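You operate a simulated robot arm through the tools that you are given. There is no shell and no other tool. Be economical: measure what you need, move in short steps, check, and stop when the job is done.

The job below is to be done with a simulated two-armed robot. You get a single attempt, and the scene is never put back.

Task
On the top of the green table, fold the blue towel in half, so that it is half as long.

The check looks at the end state, three seconds after you hand in, the way a careful person would. Anything else that was tipped, shoved, dropped, spilled or broken makes it a failure. Flat cloth is picked up by pressing the open fingertips on it (5 to 10 N) and closing them slowly along it; thin cloth reads only 2 to 8 mm in the jaws.

Robot
Two 7-joint arms with two-finger parallel grippers on one trunk, on a base that drives. Base frame: it is fixed to the floor where the robot stands at the start and does not move with it; the origin is under the middle of the robot, x ahead of it, y to its left, z up. Readings come in mm, degrees, newtons and seconds.
The left shoulder is at the start at [70, 163, 1045], the right one opposite. Places, roughly: top of the green table [400, 500, 700]. Payload 3.43 kg a hand.
The TCP of each hand is the grasp point between the finger pads, 34 mm short of the fingertips. In the tool frame z runs along the fingers and y along their closing line. Largest opening 128 mm; finger width 24, thickness 12; the body of the gripper, 48 by 130 mm, starts 96 mm behind the TCP.
Orientation is that of the tool frame in the base frame, as a unit quaternion [w, x, y, z]. With the fingers straight down and closing along the base's y, the tool's x points along the base's -x, its y along +y and its z along -z.

Tools
- The arms move only by the tool step_arm. It takes "left_rows", "right_rows" or both (then of equal length, played together; a hand with none holds still); each is a list of rows, each a list of 3 entries, a list of its own where there are three numbers: the shift along the base's x, y, z in mm, then the turn, a rotation vector about the base's x, y, z in degrees, then the opening, from 0 (shut) to 1 (fully open). In form: [[[x, y, z], [wx, wy, wz], gripper], ...]. A call has 1 to 12 rows; each row shifts and turns the commanded pose from where the row before left it. A row lasts 0.2 s, in which the tool goes at most 50 mm and 8.6 degrees; a call with a longer step from one row to the next is refused whole, and so is a gripper value outside its range. Where a pose cannot be reached the arm comes as near as it can. A force on the tool above 40 N (or 10 N above the force at the start of the call, whichever is more), or a blocked arm, ends the call early, and 0.2 s more pass. The fingers move at their own pace (about 153 mm/s each) and stop on an object; they squeeze with about 25 N. The grip force told is the motor's: it shows also when the fingers shut on nothing. Time passes only in rows, and 0.2 s behind the last, so rows that do not move let the fingers close. It gives the time, the measured TCP pose, the force on the tool (base axes), the opening and the grip force at its end, in the units of the frame above (readings bear some noise), and new pictures: "pictures" is both (left out), scene, wrist or none (wrist: the cameras of the hands that moved).
- Cameras (640 x 400 px; columns grow to the right, rows downward): "scene" is now at [124.2, -11.1, 1241.5]; the picture's right is [-0.24, -0.97, 0.00], its down [-0.77, 0.19, -0.61] and it looks along [0.59, -0.14, -0.79] (base axes); focal length 252 px, centre (320, 200). "left" rides on the left gripper at [-36, 0, -98] in its tool frame; the picture's right is [0.00, -1.00, 0.00], its down [0.97, 0.00, -0.24] and it looks along [0.24, 0.00, 0.97] (tool axes); focal length 218 px, centre (320, 200). "right" rides on the right gripper at [-36, 0, -98] in its tool frame; the picture's right is [0.00, -1.00, 0.00], its down [0.97, 0.00, -0.24] and it looks along [0.24, 0.00, 0.97] (tool axes); focal length 218 px, centre (320, 200).
- move_column(by): slides the trunk up (or, below 0, down) by that many mm; the arms and the scene camera ride with it, the base frame stays. It gives what a move gives, with no picture.
- drive_base(legs): drives the robot by 1 to 6 legs, each [ahead, left, turn to the left] in mm, mm and degrees, along the robot's own axes; the way and the turn of a leg run together, so that a leg with both is an arc; at most 1500 mm and 180 degrees a leg. The arms and the cameras ride along, it lands a little off, and it stops where it bumps. It gives what a move gives, and a new picture of the scene camera.
- turn_head(pan, tilt): turns the head with the scene camera to pan (to the left, within 86 degrees either way) and tilt (down, from -29 to 69), counted from straight ahead of the robot. It gives what a move gives, and a new picture of the scene camera.
- probe_pixels(camera, pixels): there is no depth. For up to 12 entries [column, row, z] of the newest picture of that camera ("zoom" is the newest enlarged one), the place [x, y] in the base frame at which the ray of that pixel passes the height z, good to about 3 mm, but the place of the scene camera against the robot may be out by one fixed shift of up to 12 mm in any direction. The clock stands still meanwhile.
- zoom(camera, box): a new picture of the part [left, top, right, bottom] of that camera's present view, enlarged. The clock stands still meanwhile.
- finish_job(): hands the job in; it is judged then, once.

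Keep the steps short. Do not move on a guess: measure, check each grasp and each placing, and mend mistakes. In all there are 80 turns and 170 pictures (those below and enlarged ones count). Leave the grippers open and the arms clear of the work at the hand-in unless told otherwise, and finish with a single line.

The tools are called after ">>>" as a command line: name --argument value ..., lists and objects as JSON in quotes. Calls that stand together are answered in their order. step_arm: Moves the arms, as the interface text tells. Its arguments: {"type":"object","properties":{"left_rows":{"type":"array","items":{"type":"array"}},"right_rows":{"type":"array","items":{"type":"array"}},"pictures":{"type":"string","enum":["both","scene","wrist","none"]}},"required":[]} The other tools are called the same way: move_column (by) slides the trunk up or down; drive_base (legs) drives the base; turn_head (pan, tilt) turns the head that bears the scene camera; probe_pixels (camera, pixels) gives the place at which the rays of pixels pass given heights; zoom (camera, box) takes an enlarged picture of a part of a camera's view; finish_job () hands the job in.

At the start:

```text
clock: 0.0
left_tcp_pos: [674.7, 258.6, 922.6]
left_tcp_rot: [0.0, 0.0, 1.0, 0.001]
left_contact_force: [0.2, -1.0, -0.4]
left_width: 127.9
left_gripper_force: 0.1
right_tcp_pos: [673.4, -262.7, 890.5]
right_tcp_rot: [0.0, -0.001, 1.0, 0.0]
right_contact_force: [-0.8, 0.4, 0.0]
right_width: 128.0
right_gripper_force: 0.1
trunk travel left (down, up): [-525.0, 415.0]
robot x, y, heading: [1.3, -0.3, -0.1]
head pan, tilt: [-13.6, 52.6]
```

scene: 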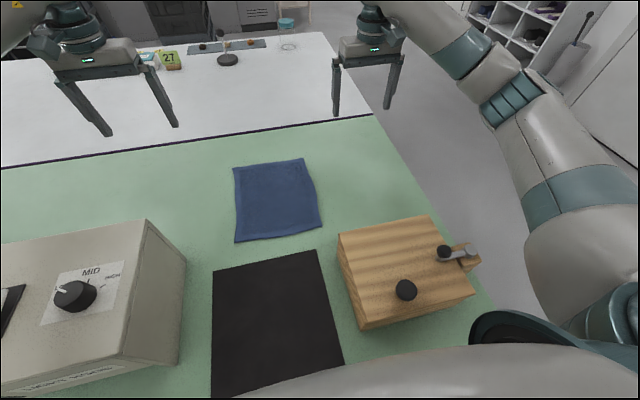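
right: 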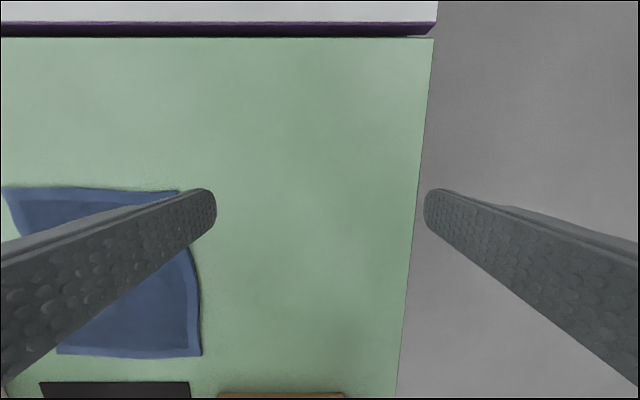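
left: 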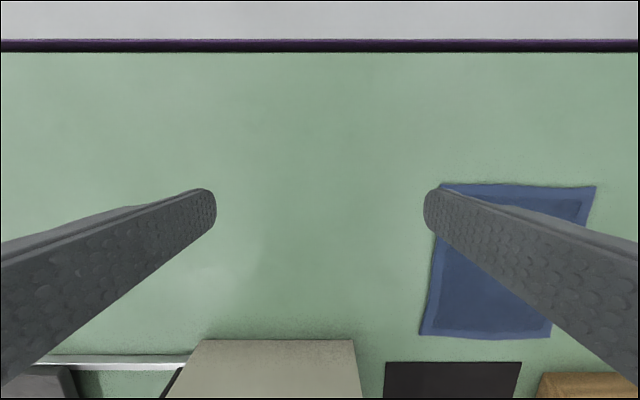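

I see the blue towel at scene pixels (233,167), (304,158), (322,228), (235,242). I'll measure its corners and enlarge it.

>>> probe_pixels --camera "scene" --pixels '[[233, 167, 700], [304, 158, 700], [322, 228, 700], [235, 242, 700], [318, 190, 700], [212, 268, 700], [318, 250, 700], [338, 235, 700], [430, 216, 800], [338, 235, 800], [234, 205, 700], [270, 162, 700]]'

>>> zoom --camera "scene" --box '[200, 140, 360, 260]'

>>> probe_pixels --camera "left" --pixels '[[445, 185, 700], [595, 187, 700], [550, 337, 700], [420, 334, 700], [385, 363, 700], [540, 375, 700]]'

>>> probe_pixels --camera "right" --pixels '[[5, 188, 700], [178, 191, 700], [201, 356, 700], [58, 354, 700], [190, 382, 700], [217, 393, 700]]'

```text
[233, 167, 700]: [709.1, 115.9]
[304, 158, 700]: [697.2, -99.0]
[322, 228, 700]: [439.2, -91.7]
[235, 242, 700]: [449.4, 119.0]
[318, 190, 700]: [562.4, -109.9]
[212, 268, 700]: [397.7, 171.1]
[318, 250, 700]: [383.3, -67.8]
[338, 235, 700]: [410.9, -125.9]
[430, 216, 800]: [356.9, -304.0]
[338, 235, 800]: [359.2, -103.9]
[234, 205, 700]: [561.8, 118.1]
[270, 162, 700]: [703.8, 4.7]
```

```text
3.33 times, centred on (280, 200) of scene
```

zoom: 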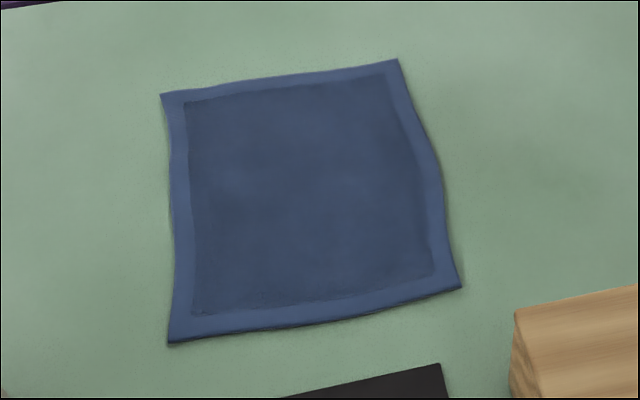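

```text
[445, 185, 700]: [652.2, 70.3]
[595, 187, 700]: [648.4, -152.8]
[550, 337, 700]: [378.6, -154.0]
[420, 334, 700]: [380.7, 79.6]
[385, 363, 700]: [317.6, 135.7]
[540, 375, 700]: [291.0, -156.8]
```

```text
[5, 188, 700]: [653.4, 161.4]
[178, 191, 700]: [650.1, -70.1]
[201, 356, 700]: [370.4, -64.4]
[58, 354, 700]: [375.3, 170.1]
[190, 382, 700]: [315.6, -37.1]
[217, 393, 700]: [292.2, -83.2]
```

Intersecting the two wrist cameras' rays gives a cloth height of about z = 743, not 700. The towel then spans roughly x 422..660 and y -95..103, so the long side is along x. I plan to take the far edge with both hands and fold it onto the near edge. First I move both hands above the far corners with the fingers partly closed.

>>> step_arm --left_rows '[[[-6, -36, -10], [0, 0, 0], 0.35], [[-6, -36, -10], [0, 0, 0], 0.35], [[-5, -36, -10], [0, 0, 0], 0.35], [[-5, -36, -15], [0, 0, 0], 0.35], [[-5, -35, -15], [0, 0, 0], 0.35], [[0, 0, 0], [0, 0, 0], 0.35]]' --right_rows '[[[-5, 37, 0], [0, 0, 0], 0.35], [[-5, 37, 0], [0, 0, 0], 0.35], [[-5, 37, -10], [0, 0, 0], 0.35], [[-5, 37, -10], [0, 0, 0], 0.35], [[-5, 39, -10], [0, 0, 0], 0.35], [[0, 0, 0], [0, 0, 0], 0.35]]'

```text
clock: 1.4
left_tcp_pos: [644.6, 78.7, 862.2]
left_tcp_rot: [0.001, 0.0, 1.0, 0.0]
left_contact_force: [-1.2, -0.2, 0.2]
left_width: 44.7
left_gripper_force: 0.1
right_tcp_pos: [644.5, -73.4, 862.8]
right_tcp_rot: [0.0, 0.0, 1.0, 0.0]
right_contact_force: [-0.2, -0.1, 1.3]
right_width: 44.9
right_gripper_force: 0.1
trunk travel left (down, up): [-525.0, 415.0]
robot x, y, heading: [-1.8, -1.7, 0.2]
head pan, tilt: [-13.6, 52.6]
```

scene: 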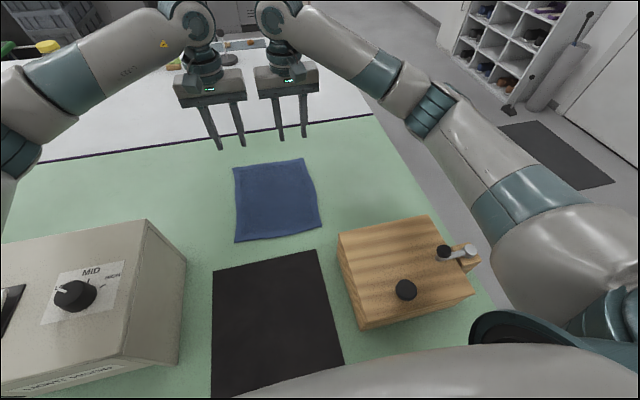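
right: 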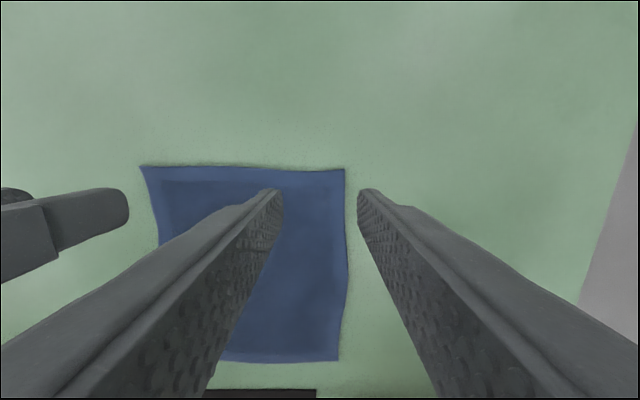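
left: 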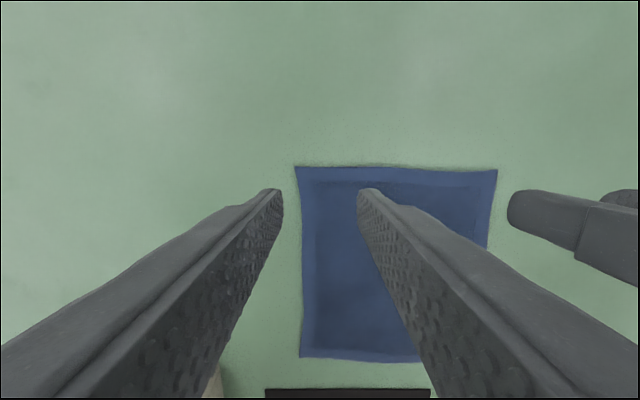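

The corners triangulate to z ≈ 744, x 426..660, y -97..103. I narrow the opening to about 30 mm, centre the hands on the far corners, lower to about 6 mm above the cloth, and look.

>>> step_arm --left_rows '[[[3, -4, -26], [0, 0, 0], 0.24], [[0, 0, -26], [0, 0, 0], 0.24], [[0, 0, -18], [0, 0, 0], 0.24], [[0, 0, -8], [0, 0, 0], 0.24], [[0, 0, 0], [0, 0, 0], 0.24]]' --right_rows '[[[3, 3, -26], [0, 0, 0], 0.24], [[0, 0, -26], [0, 0, 0], 0.24], [[0, 0, -18], [0, 0, 0], 0.24], [[0, 0, -8], [0, 0, 0], 0.24], [[0, 0, 0], [0, 0, 0], 0.24]]'

```text
clock: 2.6
left_tcp_pos: [648.6, 75.8, 785.3]
left_tcp_rot: [0.0, 0.0, 1.0, 0.0]
left_contact_force: [-0.6, 0.4, 0.4]
left_width: 30.7
left_gripper_force: 0.1
right_tcp_pos: [648.0, -71.3, 783.5]
right_tcp_rot: [0.0, 0.0, 1.0, 0.0]
right_contact_force: [-0.4, -0.1, -0.2]
right_width: 30.8
right_gripper_force: 0.0
trunk travel left (down, up): [-525.0, 415.0]
robot x, y, heading: [-0.3, 2.9, -0.0]
head pan, tilt: [-13.6, 52.6]
```

scene: 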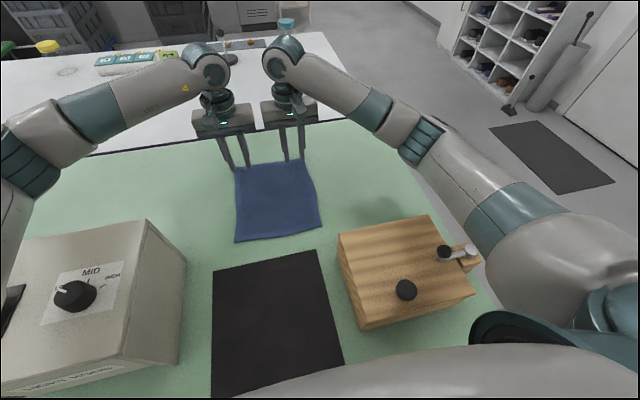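
right: 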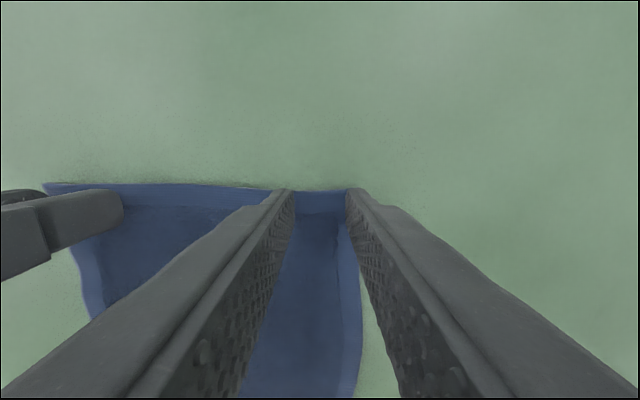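
left: 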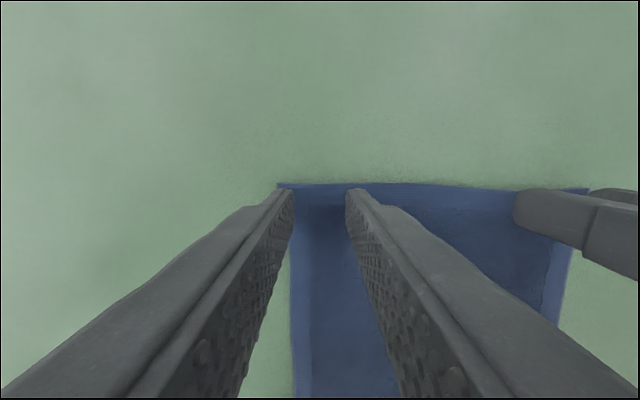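

The fingertips sit right at the far edge. I shift 5 mm into the cloth and 3 mm inward, then lower in 2 mm steps to feel for contact.

>>> step_arm --left_rows '[[[-5, -2, -3], [0, 0, 0], 0.24], [[0, 0, -2], [0, 0, 0], 0.24], [[0, 0, -1], [0, 0, 0], 0.24], [[0, 0, 0], [0, 0, 0], 0.24]]' --right_rows '[[[-5, 4, -2], [0, 0, 0], 0.24], [[0, 0, -2], [0, 0, 0], 0.24], [[0, 0, -1], [0, 0, 0], 0.24], [[0, 0, 0], [0, 0, 0], 0.24]]' --pictures "none"

```text
clock: 3.6
left_tcp_pos: [644.1, 74.2, 779.7]
left_tcp_rot: [0.0, 0.0, 1.0, 0.0]
left_contact_force: [0.2, -0.7, -0.1]
left_width: 30.6
left_gripper_force: 0.1
right_tcp_pos: [645.2, -67.8, 779.4]
right_tcp_rot: [0.0, 0.001, 1.0, 0.0]
right_contact_force: [-0.2, 0.7, 0.5]
right_width: 30.5
right_gripper_force: 0.0
trunk travel left (down, up): [-525.0, 415.0]
robot x, y, heading: [0.4, 1.2, 0.1]
head pan, tilt: [-13.6, 52.6]
```

No contact yet, so I lower a little more.

>>> step_arm --left_rows '[[[0, 0, -1], [0, 0, 0], 0.24], [[0, 0, -1], [0, 0, 0], 0.24], [[0, 0, -1], [0, 0, 0], 0.24]]' --right_rows '[[[0, 0, -1], [0, 0, 0], 0.24], [[0, 0, -1], [0, 0, 0], 0.24], [[0, 0, -1], [0, 0, 0], 0.24]]' --pictures "none"

```text
clock: 4.4
left_tcp_pos: [643.0, 74.3, 776.8]
left_tcp_rot: [0.001, 0.0, 1.0, 0.0]
left_contact_force: [0.1, -1.0, 4.2]
left_width: 30.6
left_gripper_force: 0.1
right_tcp_pos: [645.0, -68.4, 777.8]
right_tcp_rot: [0.002, -0.001, 1.0, 0.0]
right_contact_force: [0.3, 2.5, 10.5]
right_width: 30.7
right_gripper_force: 0.1
trunk travel left (down, up): [-525.0, 415.0]
robot x, y, heading: [-1.0, 0.6, -0.1]
head pan, tilt: [-13.6, 52.6]
```

Contact: 4 N on the left and 10 N on the right. I press the left 1 mm more, then close both slowly.

>>> step_arm --left_rows '[[[0, 0, -0.7], [0, 0, 0], 0.2], [[0, 0, 0], [0, 0, 0], 0.17], [[0, 0, 0], [0, 0, 0], 0.14], [[0, 0, 0], [0, 0, 0], 0.11], [[0, 0, 0], [0, 0, 0], 0.08], [[0, 0, 0], [0, 0, 0], 0.05], [[0, 0, 0], [0, 0, 0], 0.02], [[0, 0, 0], [0, 0, 0], 0], [[0, 0, 0], [0, 0, 0], 0]]' --right_rows '[[[0, 0, 0.2], [0, 0, 0], 0.2], [[0, 0, 0], [0, 0, 0], 0.17], [[0, 0, 0], [0, 0, 0], 0.14], [[0, 0, 0], [0, 0, 0], 0.11], [[0, 0, 0], [0, 0, 0], 0.08], [[0, 0, 0], [0, 0, 0], 0.05], [[0, 0, 0], [0, 0, 0], 0.02], [[0, 0, 0], [0, 0, 0], 0], [[0, 0, 0], [0, 0, 0], 0]]'

```text
clock: 6.4
left_tcp_pos: [643.0, 73.4, 778.0]
left_tcp_rot: [0.001, 0.001, 1.0, -0.001]
left_contact_force: [0.0, -19.0, 10.7]
left_width: 4.0
left_gripper_force: 24.8
right_tcp_pos: [643.8, -66.9, 777.5]
right_tcp_rot: [0.001, -0.001, 1.0, 0.001]
right_contact_force: [0.5, 18.8, 10.0]
right_width: 4.0
right_gripper_force: 25.8
trunk travel left (down, up): [-525.0, 415.0]
robot x, y, heading: [0.2, -2.0, -0.2]
head pan, tilt: [-13.6, 52.6]
```

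scene: 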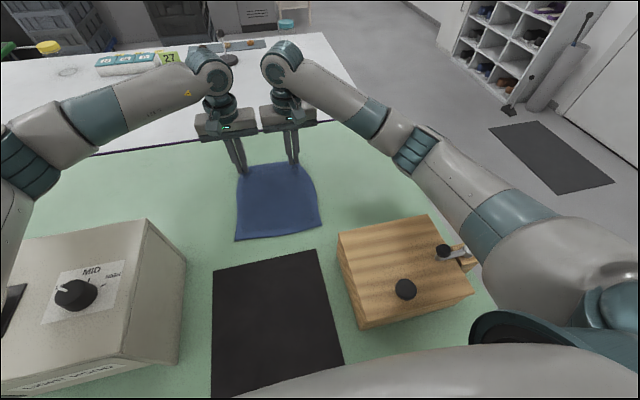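
right: 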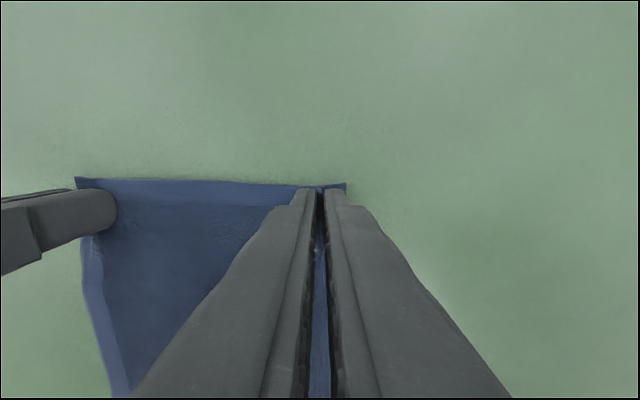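
left: 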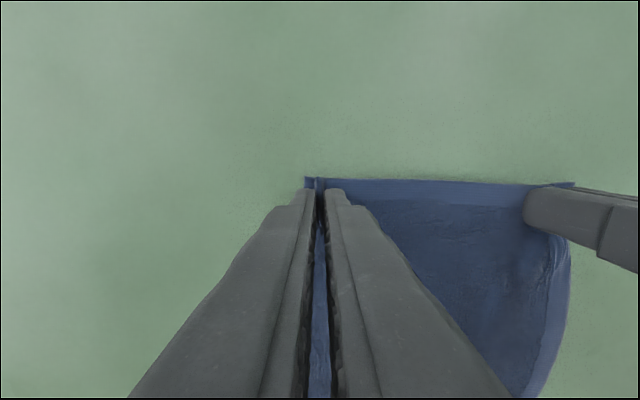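

Both hands hold 4 mm of cloth, but closing along y fixes the corner's direction, so the edge would not flip freely. Closing along x lets the cloth hinge at the fingertips. I reopen while still in contact, which spreads the cloth back flat, then lift.

>>> step_arm --left_rows '[[[0, 0, 0], [0, 0, 0], 0.06], [[0, 0, 0], [0, 0, 0], 0.12], [[0, 0, 0], [0, 0, 0], 0.18], [[0, 0, 0], [0, 0, 0], 0.24], [[0, 0, 0], [0, 0, 0], 0.26], [[0, 0, 20], [0, 0, 0], 0.26], [[0, 0, 30], [0, 0, 0], 0.26], [[0, 0, 30], [0, 0, 0], 0.26]]' --right_rows '[[[0, 0, 0], [0, 0, 0], 0.06], [[0, 0, 0], [0, 0, 0], 0.12], [[0, 0, 0], [0, 0, 0], 0.18], [[0, 0, 0], [0, 0, 0], 0.24], [[0, 0, 0], [0, 0, 0], 0.26], [[0, 0, 20], [0, 0, 0], 0.26], [[0, 0, 30], [0, 0, 0], 0.26], [[0, 0, 30], [0, 0, 0], 0.26]]' --pictures "none"

>>> step_arm --left_rows '[[[0, 1, 0], [0, 0, 8.2], 0.26], [[0, 1, 0], [0, 0, 8.2], 0.26], [[0, 1, 0], [0, 0, 8.2], 0.26], [[0, 1, 0], [0, 0, 8.2], 0.26], [[0, 1, 0], [0, 0, 8.2], 0.26], [[0, 1, 0], [0, 0, 8.2], 0.26], [[0, 1, 0], [0, 0, 8.2], 0.26], [[0, 1, 0], [0, 0, 8.2], 0.26], [[0, 0, 0], [0, 0, 8.2], 0.26], [[0, 0, 0], [0, 0, 8.2], 0.26], [[0, 0, 0], [0, 0, 8], 0.26], [[0, 0, 0], [0, 0, 0], 0.26]]' --right_rows '[[[0, -1, 0], [0, 0, -8.2], 0.26], [[0, -1, 0], [0, 0, -8.2], 0.26], [[0, -1, 0], [0, 0, -8.2], 0.26], [[0, -1, 0], [0, 0, -8.2], 0.26], [[0, -1, 0], [0, 0, -8.2], 0.26], [[0, -1, 0], [0, 0, -8.2], 0.26], [[0, -1, 0], [0, 0, -8.2], 0.26], [[0, -1, 0], [0, 0, -8.2], 0.26], [[0, 0, 0], [0, 0, -8.2], 0.26], [[0, 0, 0], [0, 0, -8.2], 0.26], [[0, 0, 0], [0, 0, -8], 0.26], [[0, 0, 0], [0, 0, 0], 0.26]]'

```text
clock: 8.2
left_tcp_pos: [642.9, 73.5, 856.8]
left_tcp_rot: [-0.001, 0.0, 1.0, 0.001]
left_contact_force: [-0.2, 0.5, -0.4]
left_width: 33.3
left_gripper_force: 0.0
right_tcp_pos: [643.8, -69.3, 855.7]
right_tcp_rot: [0.0, 0.0, 1.0, -0.001]
right_contact_force: [0.1, -0.4, -0.7]
right_width: 33.3
right_gripper_force: 0.0
trunk travel left (down, up): [-525.0, 415.0]
robot x, y, heading: [-2.1, -0.2, -0.2]
head pan, tilt: [-13.6, 52.6]
```

```text
clock: 9.9
left_tcp_pos: [645.2, 86.2, 856.4]
left_tcp_rot: [0.0, -0.5, 0.866, 0.002]
left_contact_force: [-1.0, 1.4, 0.2]
left_width: 33.3
left_gripper_force: 0.2
right_tcp_pos: [649.0, -82.1, 856.0]
right_tcp_rot: [0.001, 0.504, 0.864, -0.001]
right_contact_force: [0.4, -2.5, -0.3]
right_width: 33.3
right_gripper_force: 0.1
trunk travel left (down, up): [-525.0, 415.0]
robot x, y, heading: [0.2, -0.6, -0.1]
head pan, tilt: [-13.6, 52.6]
stopped in row 8 (left hand): the force on the tool passed its limit (the readings are from after the stop); the commanded pose is now the measured one
```

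scene: 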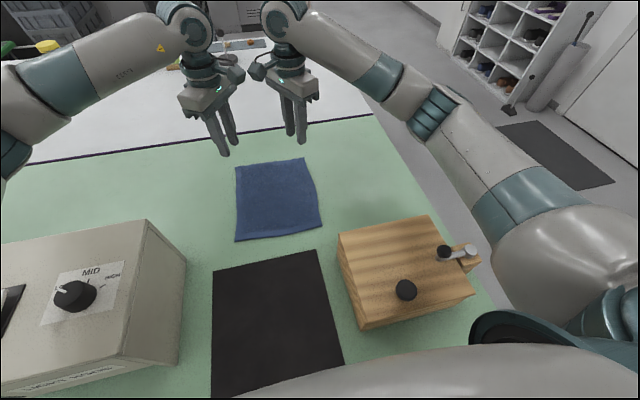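
right: 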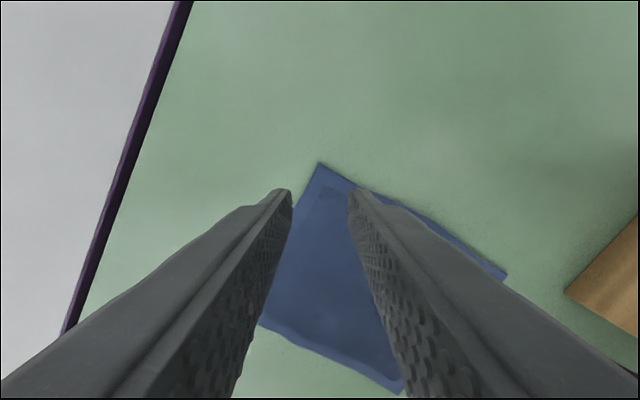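
left: 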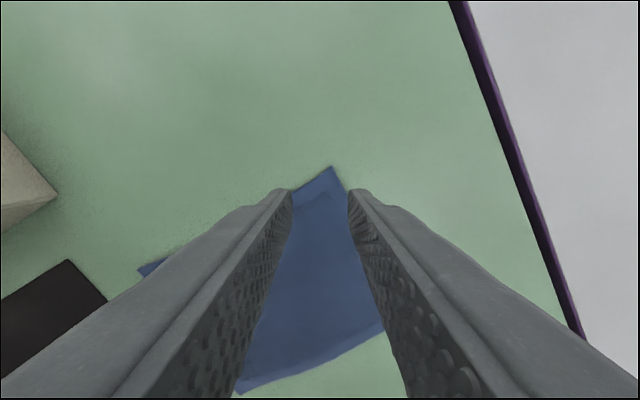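

The hands bumped each other through the wrist parts that stick out on the inner side. I back apart and turn the other way, so those parts point outward and the cameras inward.

>>> step_arm --left_rows '[[[0, 20, 0], [0, 0, 0], 0.26], [[0, 20, 0], [0, 0, -8.5], 0.26], [[0, 0, 0], [0, 0, -8.5], 0.26], [[0, 0, 0], [0, 0, -8.5], 0.26], [[0, 0, 0], [0, 0, -8.5], 0.26], [[0, 0, 0], [0, 0, -8.5], 0.26], [[0, 0, 0], [0, 0, -8.5], 0.26], [[0, 0, 0], [0, 0, -8.5], 0.26], [[0, 0, 0], [0, 0, -8.5], 0.26], [[0, 0, 0], [0, 0, -8.5], 0.26]]' --right_rows '[[[0, -20, 0], [0, 0, 0], 0.26], [[0, -20, 0], [0, 0, 8.5], 0.26], [[0, 0, 0], [0, 0, 8.5], 0.26], [[0, 0, 0], [0, 0, 8.5], 0.26], [[0, 0, 0], [0, 0, 8.5], 0.26], [[0, 0, 0], [0, 0, 8.5], 0.26], [[0, 0, 0], [0, 0, 8.5], 0.26], [[0, 0, 0], [0, 0, 8.5], 0.26], [[0, 0, 0], [0, 0, 8.5], 0.26], [[0, 0, 0], [0, 0, 8.5], 0.26]]' --pictures "none"

>>> step_arm --left_rows '[[[0, 0, 0], [0, 0, -8.2], 0.26], [[0, 0, 0], [0, 0, -8.2], 0.26], [[0, 0, 0], [0, 0, -8.2], 0.26], [[0, 0, 0], [0, 0, -8.2], 0.26], [[0, 0, 0], [0, 0, -8.2], 0.26], [[0, 0, 0], [0, 0, -8.2], 0.26], [[0, 0, 0], [0, 0, -8.2], 0.26], [[0, 0, 0], [0, 0, -8.2], 0.26], [[0, 0, 0], [0, 0, -7.9], 0.26], [[0, 0, 0], [0, 0, 0], 0.26]]' --right_rows '[[[0, 0, 0], [0, 0, 8.2], 0.26], [[0, 0, 0], [0, 0, 8.2], 0.26], [[0, 0, 0], [0, 0, 8.2], 0.26], [[0, 0, 0], [0, 0, 8.2], 0.26], [[0, 0, 0], [0, 0, 8.2], 0.26], [[0, 0, 0], [0, 0, 8.2], 0.26], [[0, 0, 0], [0, 0, 8.2], 0.26], [[0, 0, 0], [0, 0, 8.2], 0.26], [[0, 0, 0], [0, 0, 8.2], 0.26], [[0, 0, 0], [0, 0, 0], 0.26]]'

```text
clock: 12.1
left_tcp_pos: [646.4, 126.2, 855.3]
left_tcp_rot: [0.0, 0.144, 0.99, 0.0]
left_contact_force: [-0.1, 0.2, 0.3]
left_width: 33.3
left_gripper_force: 0.0
right_tcp_pos: [647.0, -122.0, 856.1]
right_tcp_rot: [0.001, -0.14, 0.99, -0.001]
right_contact_force: [-0.6, -0.3, -0.3]
right_width: 33.2
right_gripper_force: 0.0
trunk travel left (down, up): [-525.0, 415.0]
robot x, y, heading: [3.8, 1.1, -0.1]
head pan, tilt: [-13.6, 52.6]
```

```text
clock: 14.3
left_tcp_pos: [646.2, 126.0, 855.9]
left_tcp_rot: [0.001, 0.461, 0.888, 0.0]
left_contact_force: [0.8, 1.1, -0.6]
left_width: 33.2
left_gripper_force: 0.1
left hand out of reach, approached as far as the arm can: row 6, 7, 8, 9
right_tcp_pos: [647.2, -121.5, 854.9]
right_tcp_rot: [0.002, -0.707, 0.707, -0.001]
right_contact_force: [0.5, 0.0, -1.0]
right_width: 33.0
right_gripper_force: 0.0
trunk travel left (down, up): [-525.0, 415.0]
robot x, y, heading: [-0.7, -3.0, -0.1]
head pan, tilt: [-13.6, 52.6]
```

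scene: 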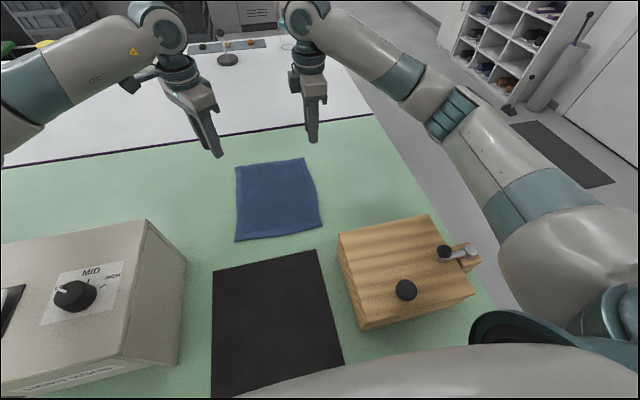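
right: 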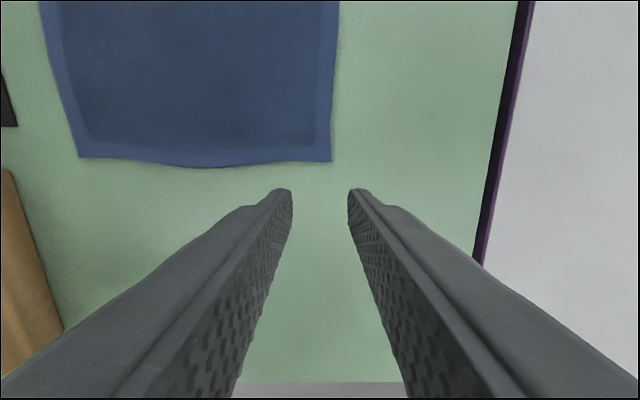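
left: 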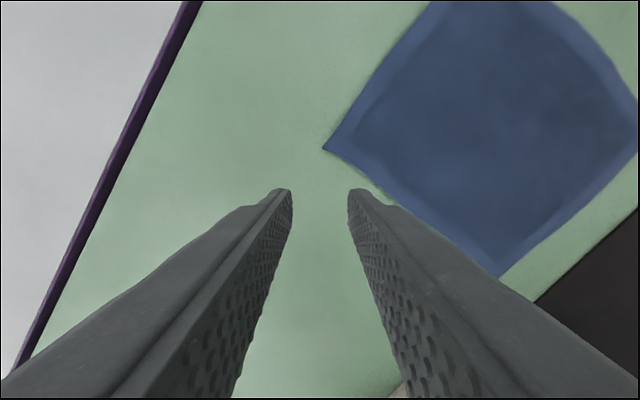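

The right hand reached its 90° turn, but the left stopped at -55°. I turn the left to +90° instead. With about 174 mm between the hands, its wrist part clears the right hand.

>>> step_arm --left_rows '[[[0, 0, 0], [0, 0, 8.5], 0.26], [[0, 0, 0], [0, 0, 8.5], 0.26], [[0, 0, 0], [0, 0, 8.5], 0.26], [[0, 0, 0], [0, 0, 8.5], 0.26], [[0, 0, 0], [0, 0, 8.5], 0.26], [[0, 0, 0], [0, 0, 8.5], 0.26], [[0, 0, 0], [0, 0, 8.5], 0.26], [[0, 0, 0], [0, 0, 8.5], 0.26], [[0, 0, 0], [0, 0, 8.5], 0.26]]' --pictures "none"

>>> step_arm --left_rows '[[[0, 0, 0], [0, 0, 8.5], 0.26], [[0, 0, 0], [0, 0, 8.5], 0.26], [[0, 0, 0], [0, 0, 8.5], 0.26], [[0, 0, 0], [0, 0, 8.5], 0.26], [[0, 0, 0], [0, 0, 8.5], 0.26], [[0, 0, 0], [0, 0, 8.5], 0.26], [[0, 0, 0], [0, 0, 8.5], 0.26], [[0, 0, 0], [0, 0, 8.5], 0.26], [[0, 0, 0], [0, 0, 0], 0.26]]' --pictures "wrist"

```text
clock: 16.3
left_tcp_pos: [646.2, 127.2, 855.8]
left_tcp_rot: [0.0, -0.19, 0.982, 0.002]
left_contact_force: [-0.3, -0.1, -0.7]
left_width: 33.6
left_gripper_force: 0.0
right_tcp_pos: [647.3, -122.4, 856.5]
right_tcp_rot: [0.002, -0.706, 0.708, 0.0]
right_contact_force: [0.4, 1.0, 0.0]
right_width: 33.4
right_gripper_force: 0.0
trunk travel left (down, up): [-525.0, 415.0]
robot x, y, heading: [1.3, -2.4, -0.2]
head pan, tilt: [-13.6, 52.6]
```

```text
clock: 18.3
left_tcp_pos: [645.8, 126.5, 854.4]
left_tcp_rot: [0.0, -0.706, 0.708, 0.002]
left_contact_force: [1.0, 0.0, -0.6]
left_width: 33.5
left_gripper_force: 0.0
right_tcp_pos: [647.7, -122.3, 855.0]
right_tcp_rot: [0.002, -0.706, 0.708, 0.0]
right_contact_force: [0.3, -0.6, 0.1]
right_width: 33.5
right_gripper_force: 0.0
trunk travel left (down, up): [-525.0, 415.0]
robot x, y, heading: [4.1, -0.9, -0.1]
head pan, tilt: [-13.6, 52.6]
```

left: 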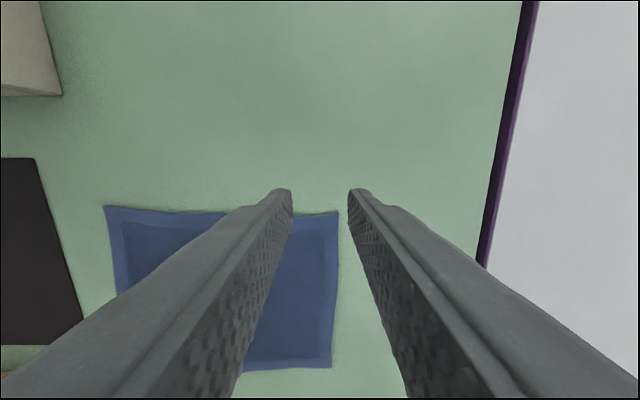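

Both hands are now at +90°. At height I do a dry run of the fold path to x ≈ 430, to check reach and clearance before grasping.

>>> step_arm --left_rows '[[[0, -18, 0], [0, 0, 0], 0.26], [[0, -18, 0], [0, 0, 0], 0.26], [[-43, 0, 0], [0, 0, 0], 0.26], [[-43, 0, 0], [0, 0, 0], 0.26], [[-43, 0, 0], [0, 0, 0], 0.26], [[-43, 0, 0], [0, 0, 0], 0.26], [[-43, 0, 0], [0, 0, 0], 0.26], [[0, 0, 0], [0, 0, 0], 0.26]]' --right_rows '[[[0, 19, 0], [0, 0, 0], 0.26], [[0, 19, 0], [0, 0, 0], 0.26], [[-43, 0, 0], [0, 0, 0], 0.26], [[-43, 0, 0], [0, 0, 0], 0.26], [[-43, 0, 0], [0, 0, 0], 0.26], [[-43, 0, 0], [0, 0, 0], 0.26], [[-43, 0, 0], [0, 0, 0], 0.26], [[0, 0, 0], [0, 0, 0], 0.26]]'

```text
clock: 20.1
left_tcp_pos: [431.7, 92.3, 855.7]
left_tcp_rot: [-0.001, -0.706, 0.709, 0.002]
left_contact_force: [0.0, 0.7, -0.9]
left_width: 33.1
left_gripper_force: 0.0
right_tcp_pos: [434.6, -84.4, 854.8]
right_tcp_rot: [0.001, -0.706, 0.709, 0.001]
right_contact_force: [-0.2, 0.0, 0.4]
right_width: 33.3
right_gripper_force: 0.1
trunk travel left (down, up): [-525.0, 415.0]
robot x, y, heading: [2.1, -1.8, -0.1]
head pan, tilt: [-13.6, 52.6]
```

scene: 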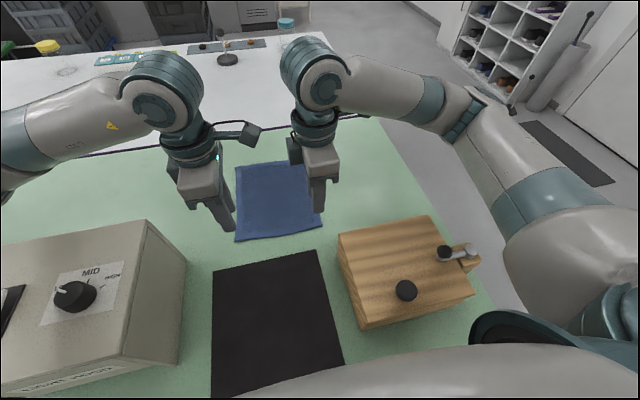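
right: 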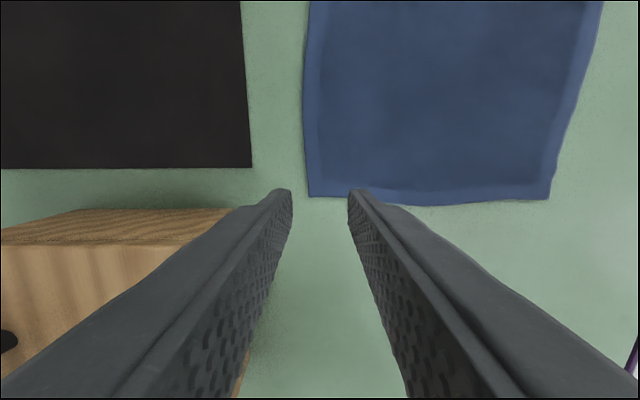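
left: 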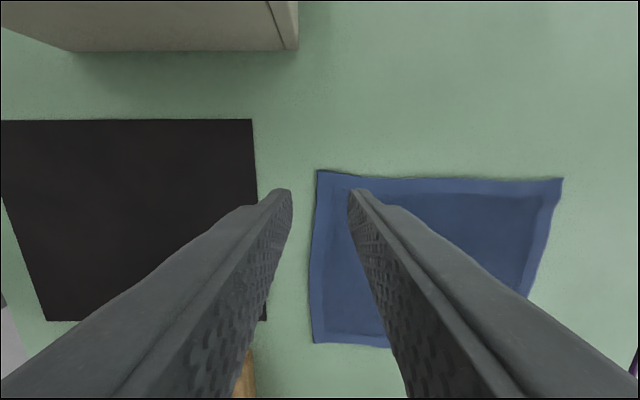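

Reach and clearance are good. I go back to the far edge, centred about 22 mm inside it, and lower to just above the cloth for a look.

>>> step_arm --left_rows '[[[42, 0, 0], [0, 0, 0], 0.26], [[42, 0, 0], [0, 0, 0], 0.26], [[42, 0, 0], [0, 0, 0], 0.26], [[42, 0, 0], [0, 0, 0], 0.26], [[40, 0, 0], [0, 0, 0], 0.26], [[0, 0, -30], [0, 0, 0], 0.26], [[0, 0, -30], [0, 0, 0], 0.26], [[0, 0, -12], [0, 0, 0], 0.26], [[0, 0, 0], [0, 0, 0], 0.26]]' --right_rows '[[[41, 0, 0], [0, 0, 0], 0.26], [[41, 0, 0], [0, 0, 0], 0.26], [[41, 0, 0], [0, 0, 0], 0.26], [[41, 0, 0], [0, 0, 0], 0.26], [[39, 0, 0], [0, 0, 0], 0.26], [[0, 0, -30], [0, 0, 0], 0.26], [[0, 0, -30], [0, 0, 0], 0.26], [[0, 0, -12], [0, 0, 0], 0.26], [[0, 0, 0], [0, 0, 0], 0.26]]'

```text
clock: 22.1
left_tcp_pos: [639.2, 91.3, 782.4]
left_tcp_rot: [0.0, -0.705, 0.709, 0.002]
left_contact_force: [-0.6, -0.6, -0.3]
left_width: 33.4
left_gripper_force: 0.1
right_tcp_pos: [635.3, -83.7, 782.5]
right_tcp_rot: [0.002, -0.706, 0.708, -0.001]
right_contact_force: [-0.7, -1.0, 0.0]
right_width: 33.2
right_gripper_force: 0.0
trunk travel left (down, up): [-525.0, 415.0]
robot x, y, heading: [-4.6, -1.5, -0.1]
head pan, tilt: [-13.6, 52.6]
```

scene: 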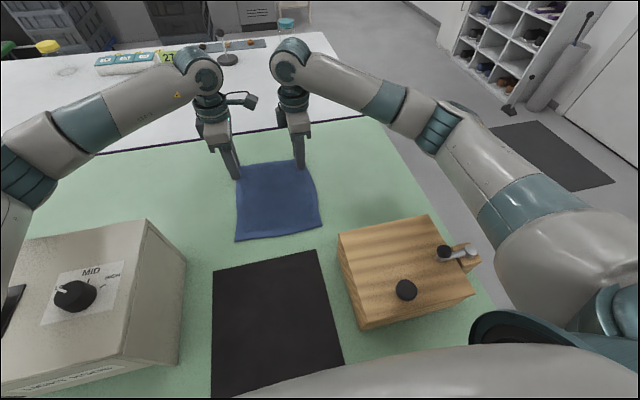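
right: 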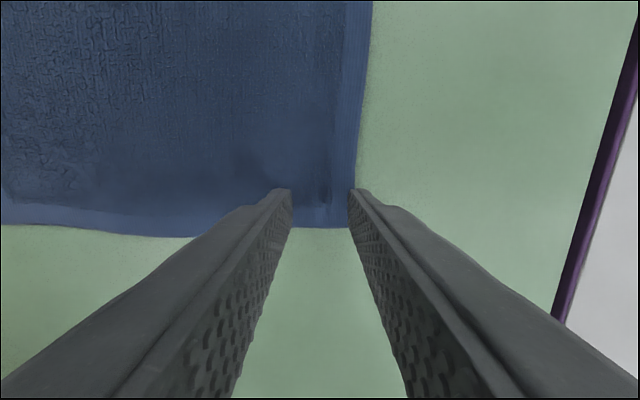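
left: 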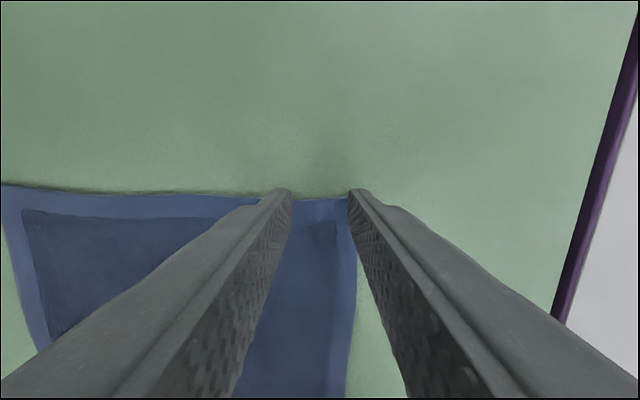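

The left edge of the cloth is at about y 96, so the left hand needs 8 mm inward. Both need about 5 mm inward in x. Then I lower to contact.

>>> step_arm --left_rows '[[[-5, -8, 0], [0, 0, 0], 0.26], [[0, 0, -2], [0, 0, 0], 0.26], [[0, 0, -1], [0, 0, 0], 0.26], [[0, 0, -1], [0, 0, 0], 0.26], [[0, 0, -1], [0, 0, 0], 0.26], [[0, 0, -0.7], [0, 0, 0], 0.26]]' --right_rows '[[[-5, 2, 0], [0, 0, 0], 0.26], [[0, 0, -2], [0, 0, 0], 0.26], [[0, 0, -1], [0, 0, 0], 0.26], [[0, 0, -1], [0, 0, 0], 0.26], [[0, 0, -1], [0, 0, 0], 0.26], [[0, 0, 0], [0, 0, 0], 0.26]]' --pictures "wrist"

```text
clock: 23.5
left_tcp_pos: [634.6, 82.5, 777.6]
left_tcp_rot: [0.0, -0.706, 0.708, 0.001]
left_contact_force: [-1.0, -0.4, 3.5]
left_width: 33.5
left_gripper_force: 0.0
right_tcp_pos: [631.9, -80.4, 780.2]
right_tcp_rot: [0.002, -0.706, 0.708, 0.0]
right_contact_force: [0.5, 0.5, 1.2]
right_width: 33.1
right_gripper_force: 0.0
trunk travel left (down, up): [-525.0, 415.0]
robot x, y, heading: [3.7, -1.8, -0.1]
head pan, tilt: [-13.6, 52.6]
```

right: 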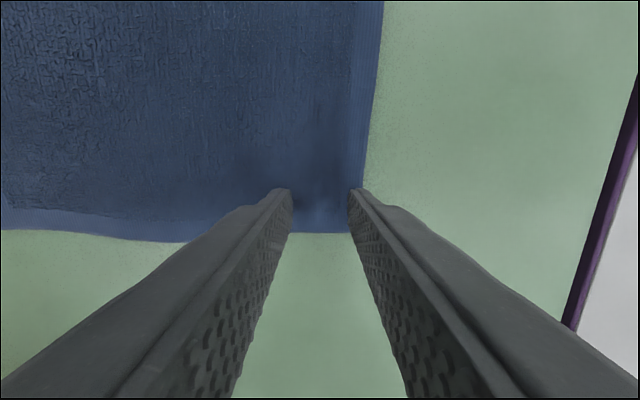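
left: 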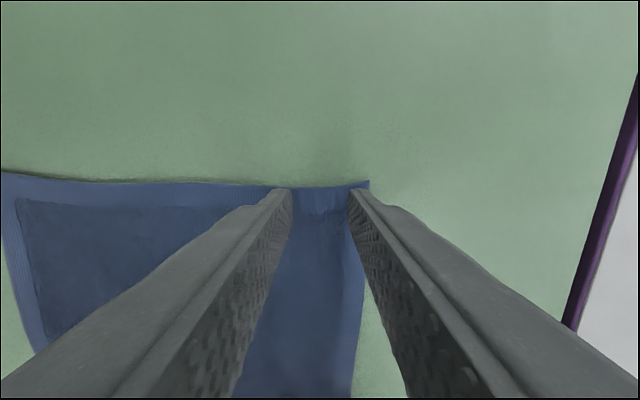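

The edge now lies half under the outer fingers, as wanted. I press lightly more on both sides.

>>> step_arm --left_rows '[[[0, 0, -0.8], [0, 0, 0], 0.26], [[0, 0, 0], [0, 0, 0], 0.26]]' --right_rows '[[[0, 0, -1.2], [0, 0, 0], 0.26], [[0, 0, 0], [0, 0, 0], 0.26]]' --pictures "none"

```text
clock: 24.1
left_tcp_pos: [633.8, 83.3, 776.6]
left_tcp_rot: [0.001, -0.705, 0.709, 0.001]
left_contact_force: [-0.4, -0.1, 5.3]
left_width: 33.1
left_gripper_force: 0.1
right_tcp_pos: [630.5, -80.3, 777.4]
right_tcp_rot: [0.001, -0.706, 0.708, -0.001]
right_contact_force: [1.1, -0.9, 4.0]
right_width: 33.0
right_gripper_force: 0.0
trunk travel left (down, up): [-525.0, 415.0]
robot x, y, heading: [-0.4, -1.7, 0.0]
head pan, tilt: [-13.6, 52.6]
```

The readings are 5 N and 4 N. I press a touch more and close slowly.

>>> step_arm --left_rows '[[[0, 0, -0.6], [0, 0, 0], 0.24], [[0, 0, 0], [0, 0, 0], 0.2], [[0, 0, 0], [0, 0, 0], 0.17], [[0, 0, 0], [0, 0, 0], 0.14], [[0, 0, 0], [0, 0, 0], 0.11], [[0, 0, 0], [0, 0, 0], 0.08], [[0, 0, 0], [0, 0, 0], 0.05], [[0, 0, 0], [0, 0, 0], 0.02], [[0, 0, 0], [0, 0, 0], 0], [[0, 0, 0], [0, 0, 0], 0]]' --right_rows '[[[0, 0, -0.8], [0, 0, 0], 0.24], [[0, 0, 0], [0, 0, 0], 0.2], [[0, 0, 0], [0, 0, 0], 0.17], [[0, 0, 0], [0, 0, 0], 0.14], [[0, 0, 0], [0, 0, 0], 0.11], [[0, 0, 0], [0, 0, 0], 0.08], [[0, 0, 0], [0, 0, 0], 0.05], [[0, 0, 0], [0, 0, 0], 0.02], [[0, 0, 0], [0, 0, 0], 0], [[0, 0, 0], [0, 0, 0], 0]]'

```text
clock: 26.3
left_tcp_pos: [632.0, 82.8, 777.9]
left_tcp_rot: [0.0, -0.706, 0.709, 0.001]
left_contact_force: [0.4, -0.1, 8.9]
left_width: 4.1
left_gripper_force: 25.5
right_tcp_pos: [630.5, -81.9, 777.3]
right_tcp_rot: [0.002, -0.706, 0.708, -0.001]
right_contact_force: [-0.3, 0.9, 9.1]
right_width: 3.9
right_gripper_force: 25.4
trunk travel left (down, up): [-525.0, 415.0]
robot x, y, heading: [1.7, 0.9, 0.1]
head pan, tilt: [-13.6, 52.6]
```

scene: 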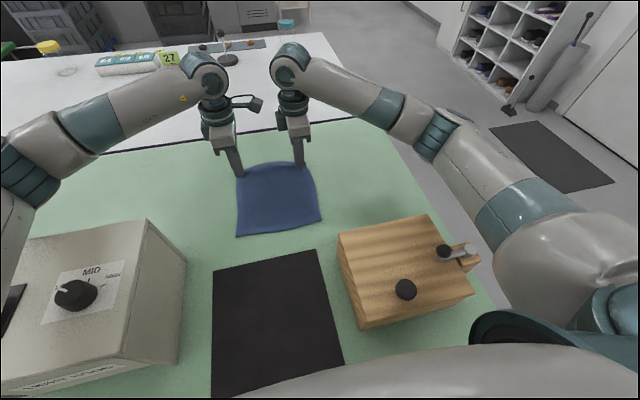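
right: 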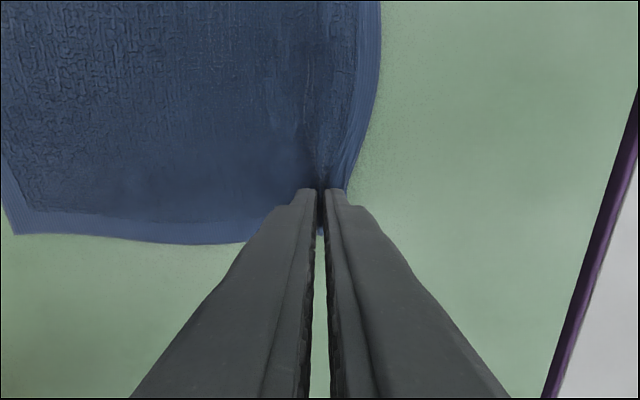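
left: 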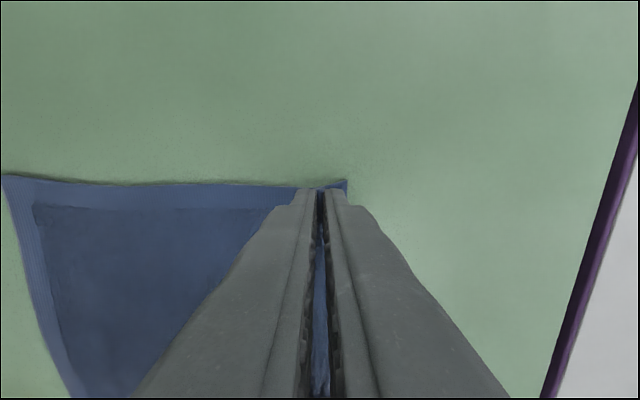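

The cloth is held, but this pinch leaves a folded-back tail that would end up unflipped on top. A narrow pinch of the last ~9 mm of the edge, closing along y, has no tail. I reopen in contact to spread the cloth flat, lift, spread the hands and turn back by -90°.

>>> step_arm --left_rows '[[[0, 0, 0], [0, 0, 0], 0.06], [[0, 0, 0], [0, 0, 0], 0.12], [[0, 0, 0], [0, 0, 0], 0.18], [[0, 0, 0], [0, 0, 0], 0.24], [[0, 0, 0], [0, 0, 0], 0.27], [[0, 0, 20], [0, 0, 0], 0.27], [[0, 10, 30], [0, 0, 0], 0.27], [[0, 10, 30], [0, 0, 0], 0.27]]' --right_rows '[[[0, 0, 0], [0, 0, 0], 0.06], [[0, 0, 0], [0, 0, 0], 0.12], [[0, 0, 0], [0, 0, 0], 0.18], [[0, 0, 0], [0, 0, 0], 0.24], [[0, 0, 0], [0, 0, 0], 0.27], [[0, 0, 20], [0, 0, 0], 0.27], [[0, -10, 30], [0, 0, 0], 0.27], [[0, -10, 30], [0, 0, 0], 0.27]]' --pictures "none"

>>> step_arm --left_rows '[[[0, 0, 0], [0, 0, -8.2], 0.24], [[0, 0, 0], [0, 0, -8.2], 0.24], [[0, 0, 0], [0, 0, -8.2], 0.24], [[0, 0, 0], [0, 0, -8.2], 0.24], [[0, 0, 0], [0, 0, -8.2], 0.24], [[0, 0, 0], [0, 0, -8.2], 0.24], [[0, 0, 0], [0, 0, -8.2], 0.24], [[0, 0, 0], [0, 0, -8.2], 0.24], [[0, 0, 0], [0, 0, -8.2], 0.24], [[0, 0, 0], [0, 0, -8.2], 0.24], [[0, 0, 0], [0, 0, -8], 0.24], [[0, 0, 0], [0, 0, 0], 0.24]]' --right_rows '[[[0, 0, 0], [0, 0, -8.2], 0.24], [[0, 0, 0], [0, 0, -8.2], 0.24], [[0, 0, 0], [0, 0, -8.2], 0.24], [[0, 0, 0], [0, 0, -8.2], 0.24], [[0, 0, 0], [0, 0, -8.2], 0.24], [[0, 0, 0], [0, 0, -8.2], 0.24], [[0, 0, 0], [0, 0, -8.2], 0.24], [[0, 0, 0], [0, 0, -8.2], 0.24], [[0, 0, 0], [0, 0, -8.2], 0.24], [[0, 0, 0], [0, 0, -8.2], 0.24], [[0, 0, 0], [0, 0, -8], 0.24], [[0, 0, 0], [0, 0, 0], 0.24]]'

>>> zoom --camera "scene" --box '[200, 150, 500, 340]'

```text
clock: 28.1
left_tcp_pos: [631.7, 100.5, 856.6]
left_tcp_rot: [0.001, -0.705, 0.709, 0.001]
left_contact_force: [0.4, -0.2, 0.0]
left_width: 34.6
left_gripper_force: 0.1
right_tcp_pos: [631.0, -102.6, 856.6]
right_tcp_rot: [0.003, -0.706, 0.708, 0.0]
right_contact_force: [0.9, -0.5, 0.1]
right_width: 34.8
right_gripper_force: 0.1
trunk travel left (down, up): [-525.0, 415.0]
robot x, y, heading: [6.0, -1.9, 0.2]
head pan, tilt: [-13.6, 52.6]
```

```text
clock: 30.7
left_tcp_pos: [633.3, 102.8, 857.4]
left_tcp_rot: [0.001, 0.003, 1.0, 0.001]
left_contact_force: [0.2, 0.1, 0.8]
left_width: 31.0
left_gripper_force: 0.0
right_tcp_pos: [629.4, -102.9, 856.8]
right_tcp_rot: [0.001, 0.003, 1.0, -0.002]
right_contact_force: [0.3, -0.4, 0.4]
right_width: 30.8
right_gripper_force: 0.0
trunk travel left (down, up): [-525.0, 415.0]
robot x, y, heading: [-1.9, -3.9, 0.3]
head pan, tilt: [-13.6, 52.6]
```

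scene: 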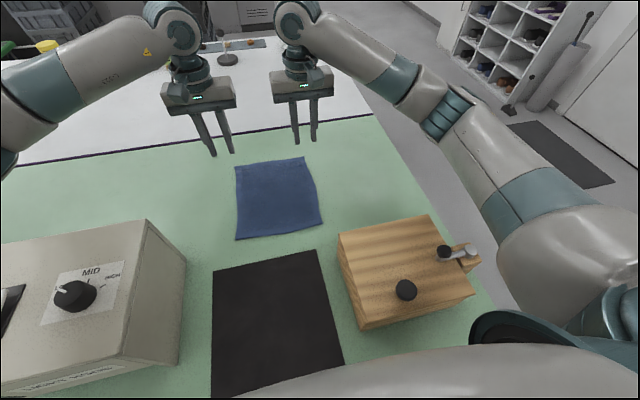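
right: 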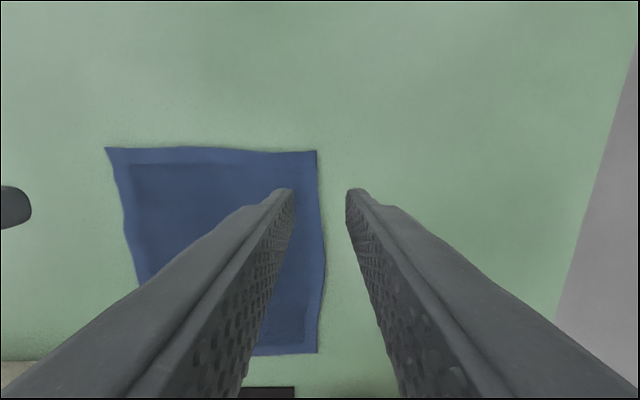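
left: 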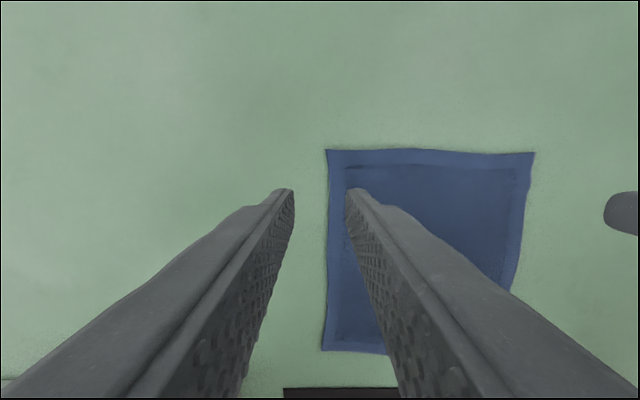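

```text
2.11 times, centred on (350, 245) of scene
```

zoom: 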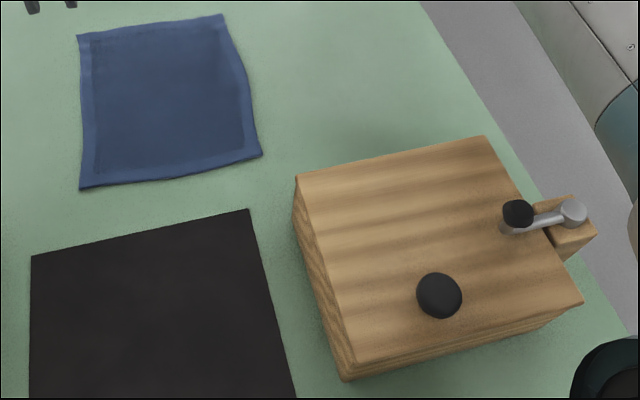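

The far edge measures x ≈ 665 on the left and 662 on the right, and the towel is flat again. I position the fingers so that only the last ~9 mm of the edge is under them, and lower.

>>> step_arm --left_rows '[[[18, -17, 0], [0, 0, 0], 0.24], [[17, -16, 0], [0, 0, 0], 0.24], [[0, 0, -30], [0, 0, 0], 0.24], [[0, 0, -30], [0, 0, 0], 0.24], [[0, 0, -14], [0, 0, 0], 0.24], [[0, 0, 0], [0, 0, 0], 0.24]]' --right_rows '[[[18, 16, 0], [0, 0, 0], 0.24], [[18, 15, 0], [0, 0, 0], 0.24], [[0, 0, -30], [0, 0, 0], 0.24], [[0, 0, -30], [0, 0, 0], 0.24], [[0, 0, -14], [0, 0, 0], 0.24], [[0, 0, 0], [0, 0, 0], 0.24]]' --pictures "wrist"

```text
clock: 32.1
left_tcp_pos: [669.2, 70.2, 781.4]
left_tcp_rot: [0.001, 0.003, 1.0, 0.0]
left_contact_force: [-0.4, 1.3, -0.1]
left_width: 30.8
left_gripper_force: 0.0
right_tcp_pos: [667.2, -68.1, 781.5]
right_tcp_rot: [0.001, 0.002, 1.0, -0.001]
right_contact_force: [-0.5, 0.8, 1.1]
right_width: 30.9
right_gripper_force: 0.0
trunk travel left (down, up): [-525.0, 415.0]
robot x, y, heading: [0.2, 1.2, 0.0]
head pan, tilt: [-13.6, 52.6]
```

right: 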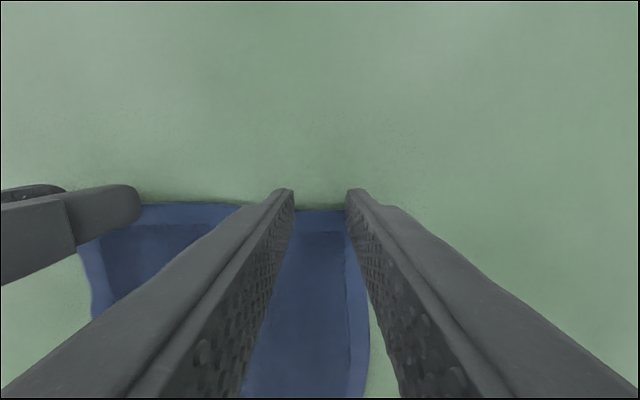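
left: 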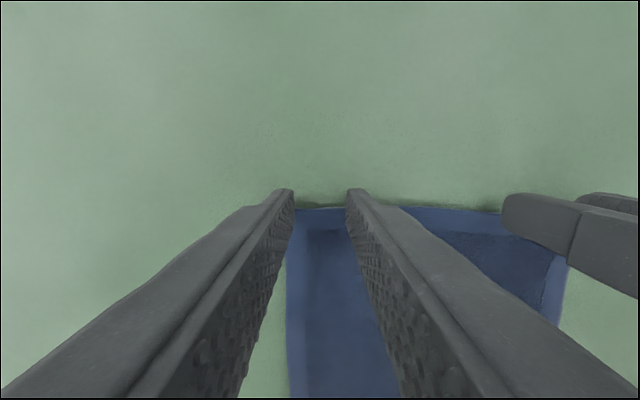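

The edge sits at row ~211 and the fingertip spans rows 186 to 224, so about 8 mm will be gripped. I move 2 mm in and press down.

>>> step_arm --left_rows '[[[-2, 0, -2], [0, 0, 0], 0.24], [[0, 0, -1], [0, 0, 0], 0.24], [[0, 0, -1], [0, 0, 0], 0.24], [[0, 0, -1], [0, 0, 0], 0.24], [[0, 0, 0], [0, 0, 0], 0.24]]' --right_rows '[[[-2, -1, -2], [0, 0, 0], 0.24], [[0, 0, -1], [0, 0, 0], 0.24], [[0, 0, -1], [0, 0, 0], 0.24], [[0, 0, -1], [0, 0, 0], 0.24], [[0, 0, 0], [0, 0, 0], 0.24]]' --pictures "none"

```text
clock: 33.3
left_tcp_pos: [666.8, 69.6, 777.7]
left_tcp_rot: [0.0, 0.003, 1.0, 0.001]
left_contact_force: [-0.2, 0.4, 4.9]
left_width: 30.8
left_gripper_force: 0.0
right_tcp_pos: [664.4, -70.0, 777.7]
right_tcp_rot: [0.001, 0.002, 1.0, -0.002]
right_contact_force: [0.9, -1.0, 1.8]
right_width: 30.8
right_gripper_force: 0.1
trunk travel left (down, up): [-525.0, 415.0]
robot x, y, heading: [2.8, -0.1, -0.1]
head pan, tilt: [-13.6, 52.6]
```

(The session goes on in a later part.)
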